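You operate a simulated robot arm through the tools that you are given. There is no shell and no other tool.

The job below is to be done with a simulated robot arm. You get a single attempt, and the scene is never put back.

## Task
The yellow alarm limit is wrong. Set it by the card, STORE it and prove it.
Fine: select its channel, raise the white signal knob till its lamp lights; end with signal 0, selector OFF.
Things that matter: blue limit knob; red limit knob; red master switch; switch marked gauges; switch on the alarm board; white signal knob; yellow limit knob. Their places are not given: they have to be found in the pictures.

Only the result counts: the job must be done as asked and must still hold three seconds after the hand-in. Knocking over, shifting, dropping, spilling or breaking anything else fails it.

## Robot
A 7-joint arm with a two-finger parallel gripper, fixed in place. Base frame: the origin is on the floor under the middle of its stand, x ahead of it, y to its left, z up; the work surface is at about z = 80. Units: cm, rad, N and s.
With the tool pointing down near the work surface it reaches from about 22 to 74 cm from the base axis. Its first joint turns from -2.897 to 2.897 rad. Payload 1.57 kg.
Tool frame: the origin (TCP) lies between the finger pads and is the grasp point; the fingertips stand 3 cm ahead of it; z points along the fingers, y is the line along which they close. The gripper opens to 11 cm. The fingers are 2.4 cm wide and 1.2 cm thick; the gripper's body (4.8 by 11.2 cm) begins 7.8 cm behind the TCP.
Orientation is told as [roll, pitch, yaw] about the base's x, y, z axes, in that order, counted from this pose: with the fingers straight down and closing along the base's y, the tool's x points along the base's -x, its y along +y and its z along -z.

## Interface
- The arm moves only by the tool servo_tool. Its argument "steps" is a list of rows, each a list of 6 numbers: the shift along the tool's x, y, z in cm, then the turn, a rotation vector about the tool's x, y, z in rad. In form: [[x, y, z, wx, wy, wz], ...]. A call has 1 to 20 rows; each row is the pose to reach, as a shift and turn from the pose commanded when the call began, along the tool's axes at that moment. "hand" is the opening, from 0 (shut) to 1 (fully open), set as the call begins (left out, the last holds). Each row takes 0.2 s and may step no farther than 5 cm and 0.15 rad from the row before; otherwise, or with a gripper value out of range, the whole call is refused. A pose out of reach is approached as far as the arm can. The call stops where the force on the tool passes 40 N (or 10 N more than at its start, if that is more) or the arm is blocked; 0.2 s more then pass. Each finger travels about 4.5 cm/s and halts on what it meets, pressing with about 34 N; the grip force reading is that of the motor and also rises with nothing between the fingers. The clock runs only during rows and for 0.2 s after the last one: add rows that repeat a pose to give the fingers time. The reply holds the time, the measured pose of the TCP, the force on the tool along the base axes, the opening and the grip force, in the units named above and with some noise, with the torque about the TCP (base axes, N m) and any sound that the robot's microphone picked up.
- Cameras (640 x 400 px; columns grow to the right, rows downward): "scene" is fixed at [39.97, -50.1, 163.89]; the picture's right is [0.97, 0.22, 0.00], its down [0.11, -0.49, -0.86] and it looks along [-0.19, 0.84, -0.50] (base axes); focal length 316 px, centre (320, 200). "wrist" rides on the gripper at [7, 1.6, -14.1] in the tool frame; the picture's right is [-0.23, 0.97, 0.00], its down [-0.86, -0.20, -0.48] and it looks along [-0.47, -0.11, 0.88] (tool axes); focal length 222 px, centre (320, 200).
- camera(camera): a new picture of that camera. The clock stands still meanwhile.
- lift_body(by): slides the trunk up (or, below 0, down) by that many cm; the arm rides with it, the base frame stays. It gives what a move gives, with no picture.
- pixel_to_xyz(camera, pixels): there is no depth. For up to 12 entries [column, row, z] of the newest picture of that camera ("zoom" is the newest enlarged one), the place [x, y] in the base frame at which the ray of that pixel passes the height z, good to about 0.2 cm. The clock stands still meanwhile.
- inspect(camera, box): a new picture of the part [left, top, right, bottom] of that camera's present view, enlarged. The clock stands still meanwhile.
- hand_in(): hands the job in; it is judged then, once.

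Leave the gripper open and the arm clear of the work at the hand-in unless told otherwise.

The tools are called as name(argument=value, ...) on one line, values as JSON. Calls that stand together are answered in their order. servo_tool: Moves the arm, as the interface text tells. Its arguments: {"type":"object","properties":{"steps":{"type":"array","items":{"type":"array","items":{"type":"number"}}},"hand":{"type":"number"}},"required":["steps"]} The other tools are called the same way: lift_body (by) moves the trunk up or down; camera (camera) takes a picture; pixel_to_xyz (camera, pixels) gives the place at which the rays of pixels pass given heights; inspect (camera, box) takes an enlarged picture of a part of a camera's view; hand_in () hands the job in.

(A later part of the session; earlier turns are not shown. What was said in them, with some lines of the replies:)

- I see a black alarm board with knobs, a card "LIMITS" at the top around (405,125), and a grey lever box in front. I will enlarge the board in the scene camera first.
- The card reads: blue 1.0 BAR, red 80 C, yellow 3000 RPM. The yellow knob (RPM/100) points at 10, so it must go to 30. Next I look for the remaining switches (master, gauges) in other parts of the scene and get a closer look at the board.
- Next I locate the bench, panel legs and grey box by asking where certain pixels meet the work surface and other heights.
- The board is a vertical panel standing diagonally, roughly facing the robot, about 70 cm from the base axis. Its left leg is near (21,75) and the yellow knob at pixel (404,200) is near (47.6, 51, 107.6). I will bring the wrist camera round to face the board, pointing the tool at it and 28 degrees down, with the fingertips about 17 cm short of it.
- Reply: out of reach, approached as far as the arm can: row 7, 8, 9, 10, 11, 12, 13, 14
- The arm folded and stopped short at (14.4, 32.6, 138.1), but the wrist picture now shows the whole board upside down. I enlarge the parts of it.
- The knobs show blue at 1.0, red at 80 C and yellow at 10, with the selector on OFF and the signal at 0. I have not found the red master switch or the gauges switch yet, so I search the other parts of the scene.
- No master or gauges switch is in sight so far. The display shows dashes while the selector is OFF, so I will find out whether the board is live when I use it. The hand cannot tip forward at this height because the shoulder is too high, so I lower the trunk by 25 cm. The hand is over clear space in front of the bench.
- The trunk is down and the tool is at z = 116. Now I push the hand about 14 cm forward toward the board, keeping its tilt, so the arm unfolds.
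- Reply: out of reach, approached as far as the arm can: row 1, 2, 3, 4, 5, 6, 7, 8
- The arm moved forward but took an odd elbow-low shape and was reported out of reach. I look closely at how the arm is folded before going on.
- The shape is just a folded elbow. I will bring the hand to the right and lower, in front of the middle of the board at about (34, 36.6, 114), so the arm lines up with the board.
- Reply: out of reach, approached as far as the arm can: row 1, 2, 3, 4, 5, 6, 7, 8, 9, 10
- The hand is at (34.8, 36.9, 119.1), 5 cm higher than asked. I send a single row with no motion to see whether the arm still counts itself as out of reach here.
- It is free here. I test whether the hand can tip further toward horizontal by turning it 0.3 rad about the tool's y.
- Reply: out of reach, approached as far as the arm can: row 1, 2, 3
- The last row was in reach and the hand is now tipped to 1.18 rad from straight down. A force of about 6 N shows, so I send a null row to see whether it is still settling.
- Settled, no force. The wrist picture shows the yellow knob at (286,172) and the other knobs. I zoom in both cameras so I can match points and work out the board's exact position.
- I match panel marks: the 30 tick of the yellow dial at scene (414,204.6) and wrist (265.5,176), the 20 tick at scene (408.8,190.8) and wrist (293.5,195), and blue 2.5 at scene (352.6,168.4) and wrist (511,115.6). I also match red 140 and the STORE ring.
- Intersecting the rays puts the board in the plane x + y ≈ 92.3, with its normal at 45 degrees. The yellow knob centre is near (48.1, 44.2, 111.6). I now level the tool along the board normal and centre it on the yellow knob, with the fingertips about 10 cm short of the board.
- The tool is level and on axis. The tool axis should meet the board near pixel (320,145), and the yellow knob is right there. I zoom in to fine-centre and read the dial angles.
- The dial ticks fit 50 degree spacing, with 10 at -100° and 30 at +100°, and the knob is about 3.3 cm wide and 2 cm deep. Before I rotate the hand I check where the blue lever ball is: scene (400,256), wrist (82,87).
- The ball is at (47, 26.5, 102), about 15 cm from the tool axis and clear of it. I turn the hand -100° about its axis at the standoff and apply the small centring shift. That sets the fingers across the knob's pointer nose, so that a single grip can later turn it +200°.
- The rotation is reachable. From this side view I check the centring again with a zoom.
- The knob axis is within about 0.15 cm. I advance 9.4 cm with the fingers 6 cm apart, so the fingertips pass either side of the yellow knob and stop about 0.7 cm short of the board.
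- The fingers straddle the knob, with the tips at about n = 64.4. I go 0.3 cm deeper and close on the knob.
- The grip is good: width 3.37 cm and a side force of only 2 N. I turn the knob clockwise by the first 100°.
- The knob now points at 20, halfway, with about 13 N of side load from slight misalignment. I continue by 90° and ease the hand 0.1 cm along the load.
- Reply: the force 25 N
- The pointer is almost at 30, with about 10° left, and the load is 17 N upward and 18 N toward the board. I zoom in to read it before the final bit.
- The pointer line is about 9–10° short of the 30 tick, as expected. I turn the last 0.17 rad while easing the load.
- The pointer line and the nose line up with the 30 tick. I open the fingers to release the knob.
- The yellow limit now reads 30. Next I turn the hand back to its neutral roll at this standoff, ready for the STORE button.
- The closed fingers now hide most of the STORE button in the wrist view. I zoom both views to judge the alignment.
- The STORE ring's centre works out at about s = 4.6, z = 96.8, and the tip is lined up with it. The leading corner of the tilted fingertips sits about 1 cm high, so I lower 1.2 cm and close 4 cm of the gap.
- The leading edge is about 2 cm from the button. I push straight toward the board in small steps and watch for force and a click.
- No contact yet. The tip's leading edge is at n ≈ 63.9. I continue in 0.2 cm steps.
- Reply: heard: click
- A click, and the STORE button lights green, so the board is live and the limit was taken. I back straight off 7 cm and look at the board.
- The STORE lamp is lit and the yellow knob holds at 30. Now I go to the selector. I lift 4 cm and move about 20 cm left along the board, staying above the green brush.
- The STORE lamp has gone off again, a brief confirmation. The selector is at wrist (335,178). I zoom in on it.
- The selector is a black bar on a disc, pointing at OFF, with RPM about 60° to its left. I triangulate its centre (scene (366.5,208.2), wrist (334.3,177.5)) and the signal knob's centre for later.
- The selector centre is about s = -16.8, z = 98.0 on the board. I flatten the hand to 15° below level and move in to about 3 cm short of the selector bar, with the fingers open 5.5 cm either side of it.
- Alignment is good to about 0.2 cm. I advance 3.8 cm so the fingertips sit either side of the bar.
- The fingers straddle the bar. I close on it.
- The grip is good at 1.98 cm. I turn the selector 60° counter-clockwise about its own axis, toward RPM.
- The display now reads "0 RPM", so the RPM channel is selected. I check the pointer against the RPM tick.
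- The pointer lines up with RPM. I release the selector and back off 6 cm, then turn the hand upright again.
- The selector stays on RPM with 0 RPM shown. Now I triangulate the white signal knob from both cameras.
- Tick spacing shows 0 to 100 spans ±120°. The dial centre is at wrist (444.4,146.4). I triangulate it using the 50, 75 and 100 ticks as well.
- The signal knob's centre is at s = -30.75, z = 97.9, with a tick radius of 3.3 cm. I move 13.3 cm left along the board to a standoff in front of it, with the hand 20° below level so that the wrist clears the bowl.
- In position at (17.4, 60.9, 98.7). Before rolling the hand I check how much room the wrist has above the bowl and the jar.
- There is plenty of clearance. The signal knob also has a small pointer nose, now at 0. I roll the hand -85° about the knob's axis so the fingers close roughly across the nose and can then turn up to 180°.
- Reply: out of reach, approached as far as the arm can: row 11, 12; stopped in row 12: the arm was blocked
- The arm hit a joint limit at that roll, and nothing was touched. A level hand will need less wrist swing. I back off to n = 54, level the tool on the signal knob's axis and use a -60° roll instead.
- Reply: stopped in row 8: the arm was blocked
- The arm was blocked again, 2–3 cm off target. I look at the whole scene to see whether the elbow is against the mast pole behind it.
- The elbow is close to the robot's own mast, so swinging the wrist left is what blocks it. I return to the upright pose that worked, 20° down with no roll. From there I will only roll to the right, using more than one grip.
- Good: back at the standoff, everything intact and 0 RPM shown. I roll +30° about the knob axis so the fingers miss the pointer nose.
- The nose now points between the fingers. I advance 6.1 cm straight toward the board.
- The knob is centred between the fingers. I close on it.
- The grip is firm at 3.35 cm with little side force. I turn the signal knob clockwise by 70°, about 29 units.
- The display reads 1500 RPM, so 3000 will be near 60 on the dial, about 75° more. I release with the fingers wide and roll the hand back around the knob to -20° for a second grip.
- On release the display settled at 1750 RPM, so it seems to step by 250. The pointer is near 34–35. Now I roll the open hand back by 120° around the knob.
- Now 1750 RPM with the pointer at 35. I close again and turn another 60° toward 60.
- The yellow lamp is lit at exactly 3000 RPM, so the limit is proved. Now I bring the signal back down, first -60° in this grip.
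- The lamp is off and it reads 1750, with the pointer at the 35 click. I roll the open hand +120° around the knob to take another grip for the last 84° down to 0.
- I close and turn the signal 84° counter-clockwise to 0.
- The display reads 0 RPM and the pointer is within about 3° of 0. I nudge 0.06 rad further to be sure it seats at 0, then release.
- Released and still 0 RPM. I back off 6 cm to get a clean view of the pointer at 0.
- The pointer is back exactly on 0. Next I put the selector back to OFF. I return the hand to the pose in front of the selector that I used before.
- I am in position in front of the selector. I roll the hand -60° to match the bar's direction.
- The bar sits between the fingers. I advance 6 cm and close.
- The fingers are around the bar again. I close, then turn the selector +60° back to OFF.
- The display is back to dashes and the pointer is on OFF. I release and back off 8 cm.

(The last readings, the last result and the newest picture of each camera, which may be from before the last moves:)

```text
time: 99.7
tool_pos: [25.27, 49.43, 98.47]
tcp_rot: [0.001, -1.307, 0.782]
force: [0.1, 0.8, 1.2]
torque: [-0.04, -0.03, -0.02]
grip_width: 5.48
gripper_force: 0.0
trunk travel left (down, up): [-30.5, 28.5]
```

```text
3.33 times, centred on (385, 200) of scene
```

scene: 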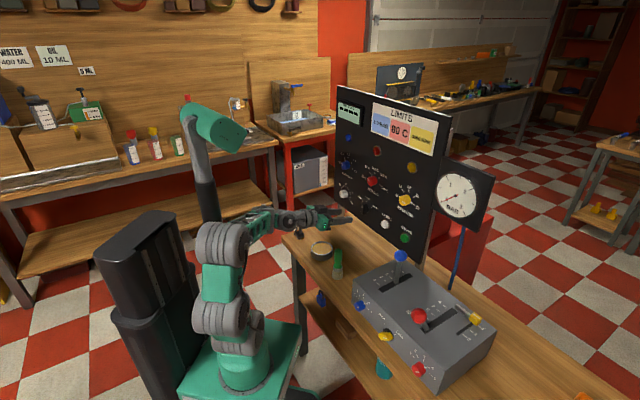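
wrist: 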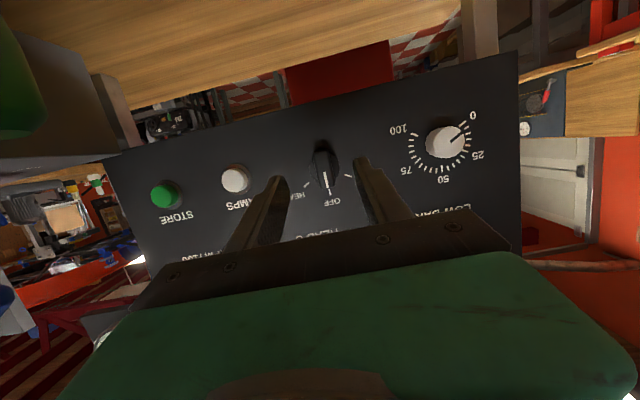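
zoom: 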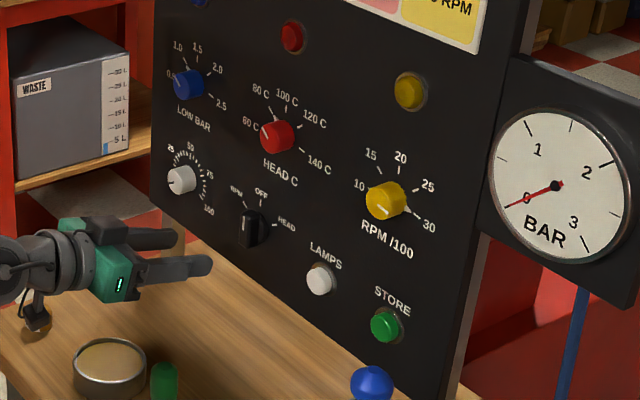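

Everything reads right: yellow 30, blue 1.0, red 80 C, signal 0, selector OFF. I move the arm up and back clear of the board with the gripper fully open.

servo_tool(steps=[[-1.0, -0.5, -1.0, 0, 0, 0], [-2.0, -1.0, -2.1, 0, 0, 0], [-3.0, -2.0, -3.1, 0, 0, 0], [-4.0, -3.2, -4.2, 0, 0, 0], [-5.0, -4.4, -5.2, 0, 0, 0], [-6.0, -5.6, -6.3, 0, 0, 0], [-7.0, -6.8, -7.3, 0, 0, 0], [-8.1, -8.0, -8.4, 0, 0, 0], [-8.1, -8.0, -8.4, 0, 0, 0]], hand=1)

camera(camera="scene")

inspect(camera="scene", box=[270, 200, 430, 300])

inspect(camera="scene", box=[330, 85, 440, 260])

camera(camera="wrist")

```text
time: 101.7
tool_pos: [26.72, 39.25, 108.61]
tcp_rot: [0.002, -1.308, 0.781]
force: [0.4, 0.2, 0.3]
torque: [-0.03, 0.01, 0.02]
grip_width: 10.99
gripper_force: 0.1
trunk travel left (down, up): [-30.5, 28.5]
```

```text
taken
```

scene: 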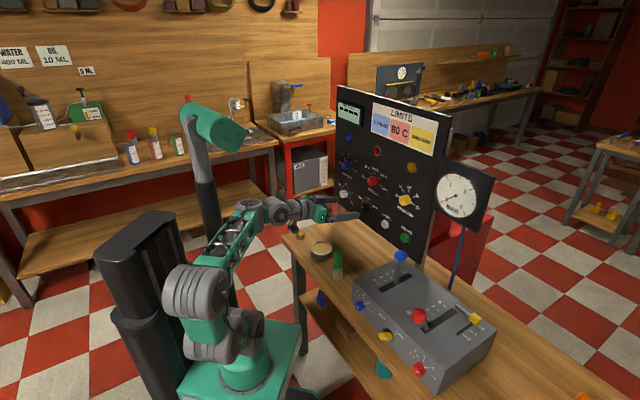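

```text
4.00 times, centred on (350, 250) of scene
```

zoom: 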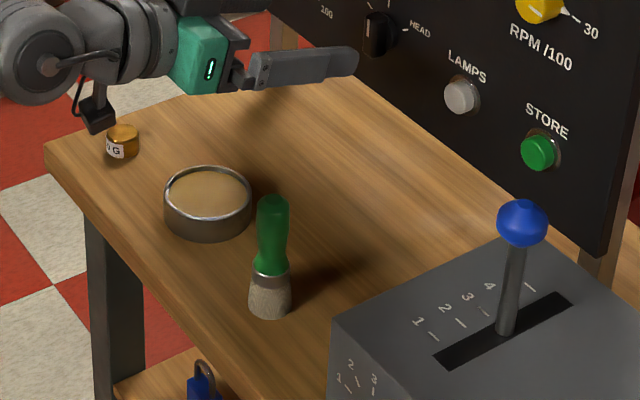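

```text
2.29 times, centred on (385, 172) of scene
```

zoom: 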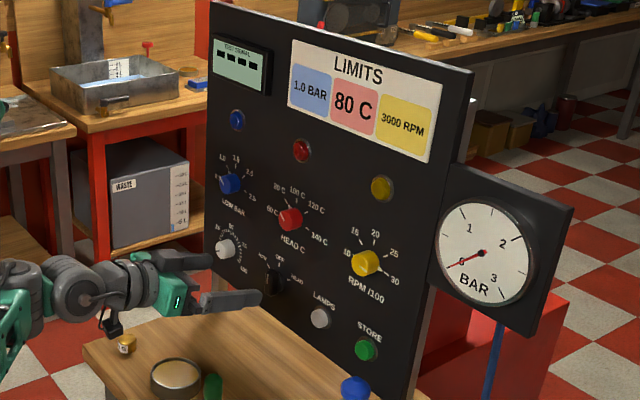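

```text
taken
```

wrist: 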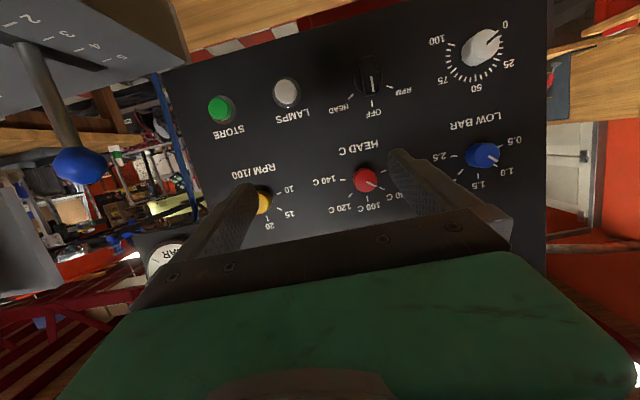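

The bench items are untouched and the arm is clear with the gripper open. The board shows yellow at 30, signal 0, selector OFF and dashes on the display. I hand the job in.

hand_in()

```text
The job is handed in.
```

The yellow alarm limit is now set to 3000 RPM, as the card says, and it's stored and proved. The job is handed in; no verdict came back.

- **Set:** I turned the yellow knob from 10 to 30 on the RPM/100 dial.
- **Stored:** STORE clicked and lit green, then went off again.
- **Proved:** With the selector on RPM, I raised the white signal knob in steps. The yellow lamp was off at 1750 RPM and lit with the display at 3000 RPM.
- **End state:** Signal is back at 0 and the selector is on OFF, with the display showing dashes. The gripper is open and the arm is clear of the board.

The blue knob still reads 1.0 and the red knob 80 C, and nothing on the bench moved. I never found the red master switch or the switch marked gauges. The board already had power, so I didn't need them.
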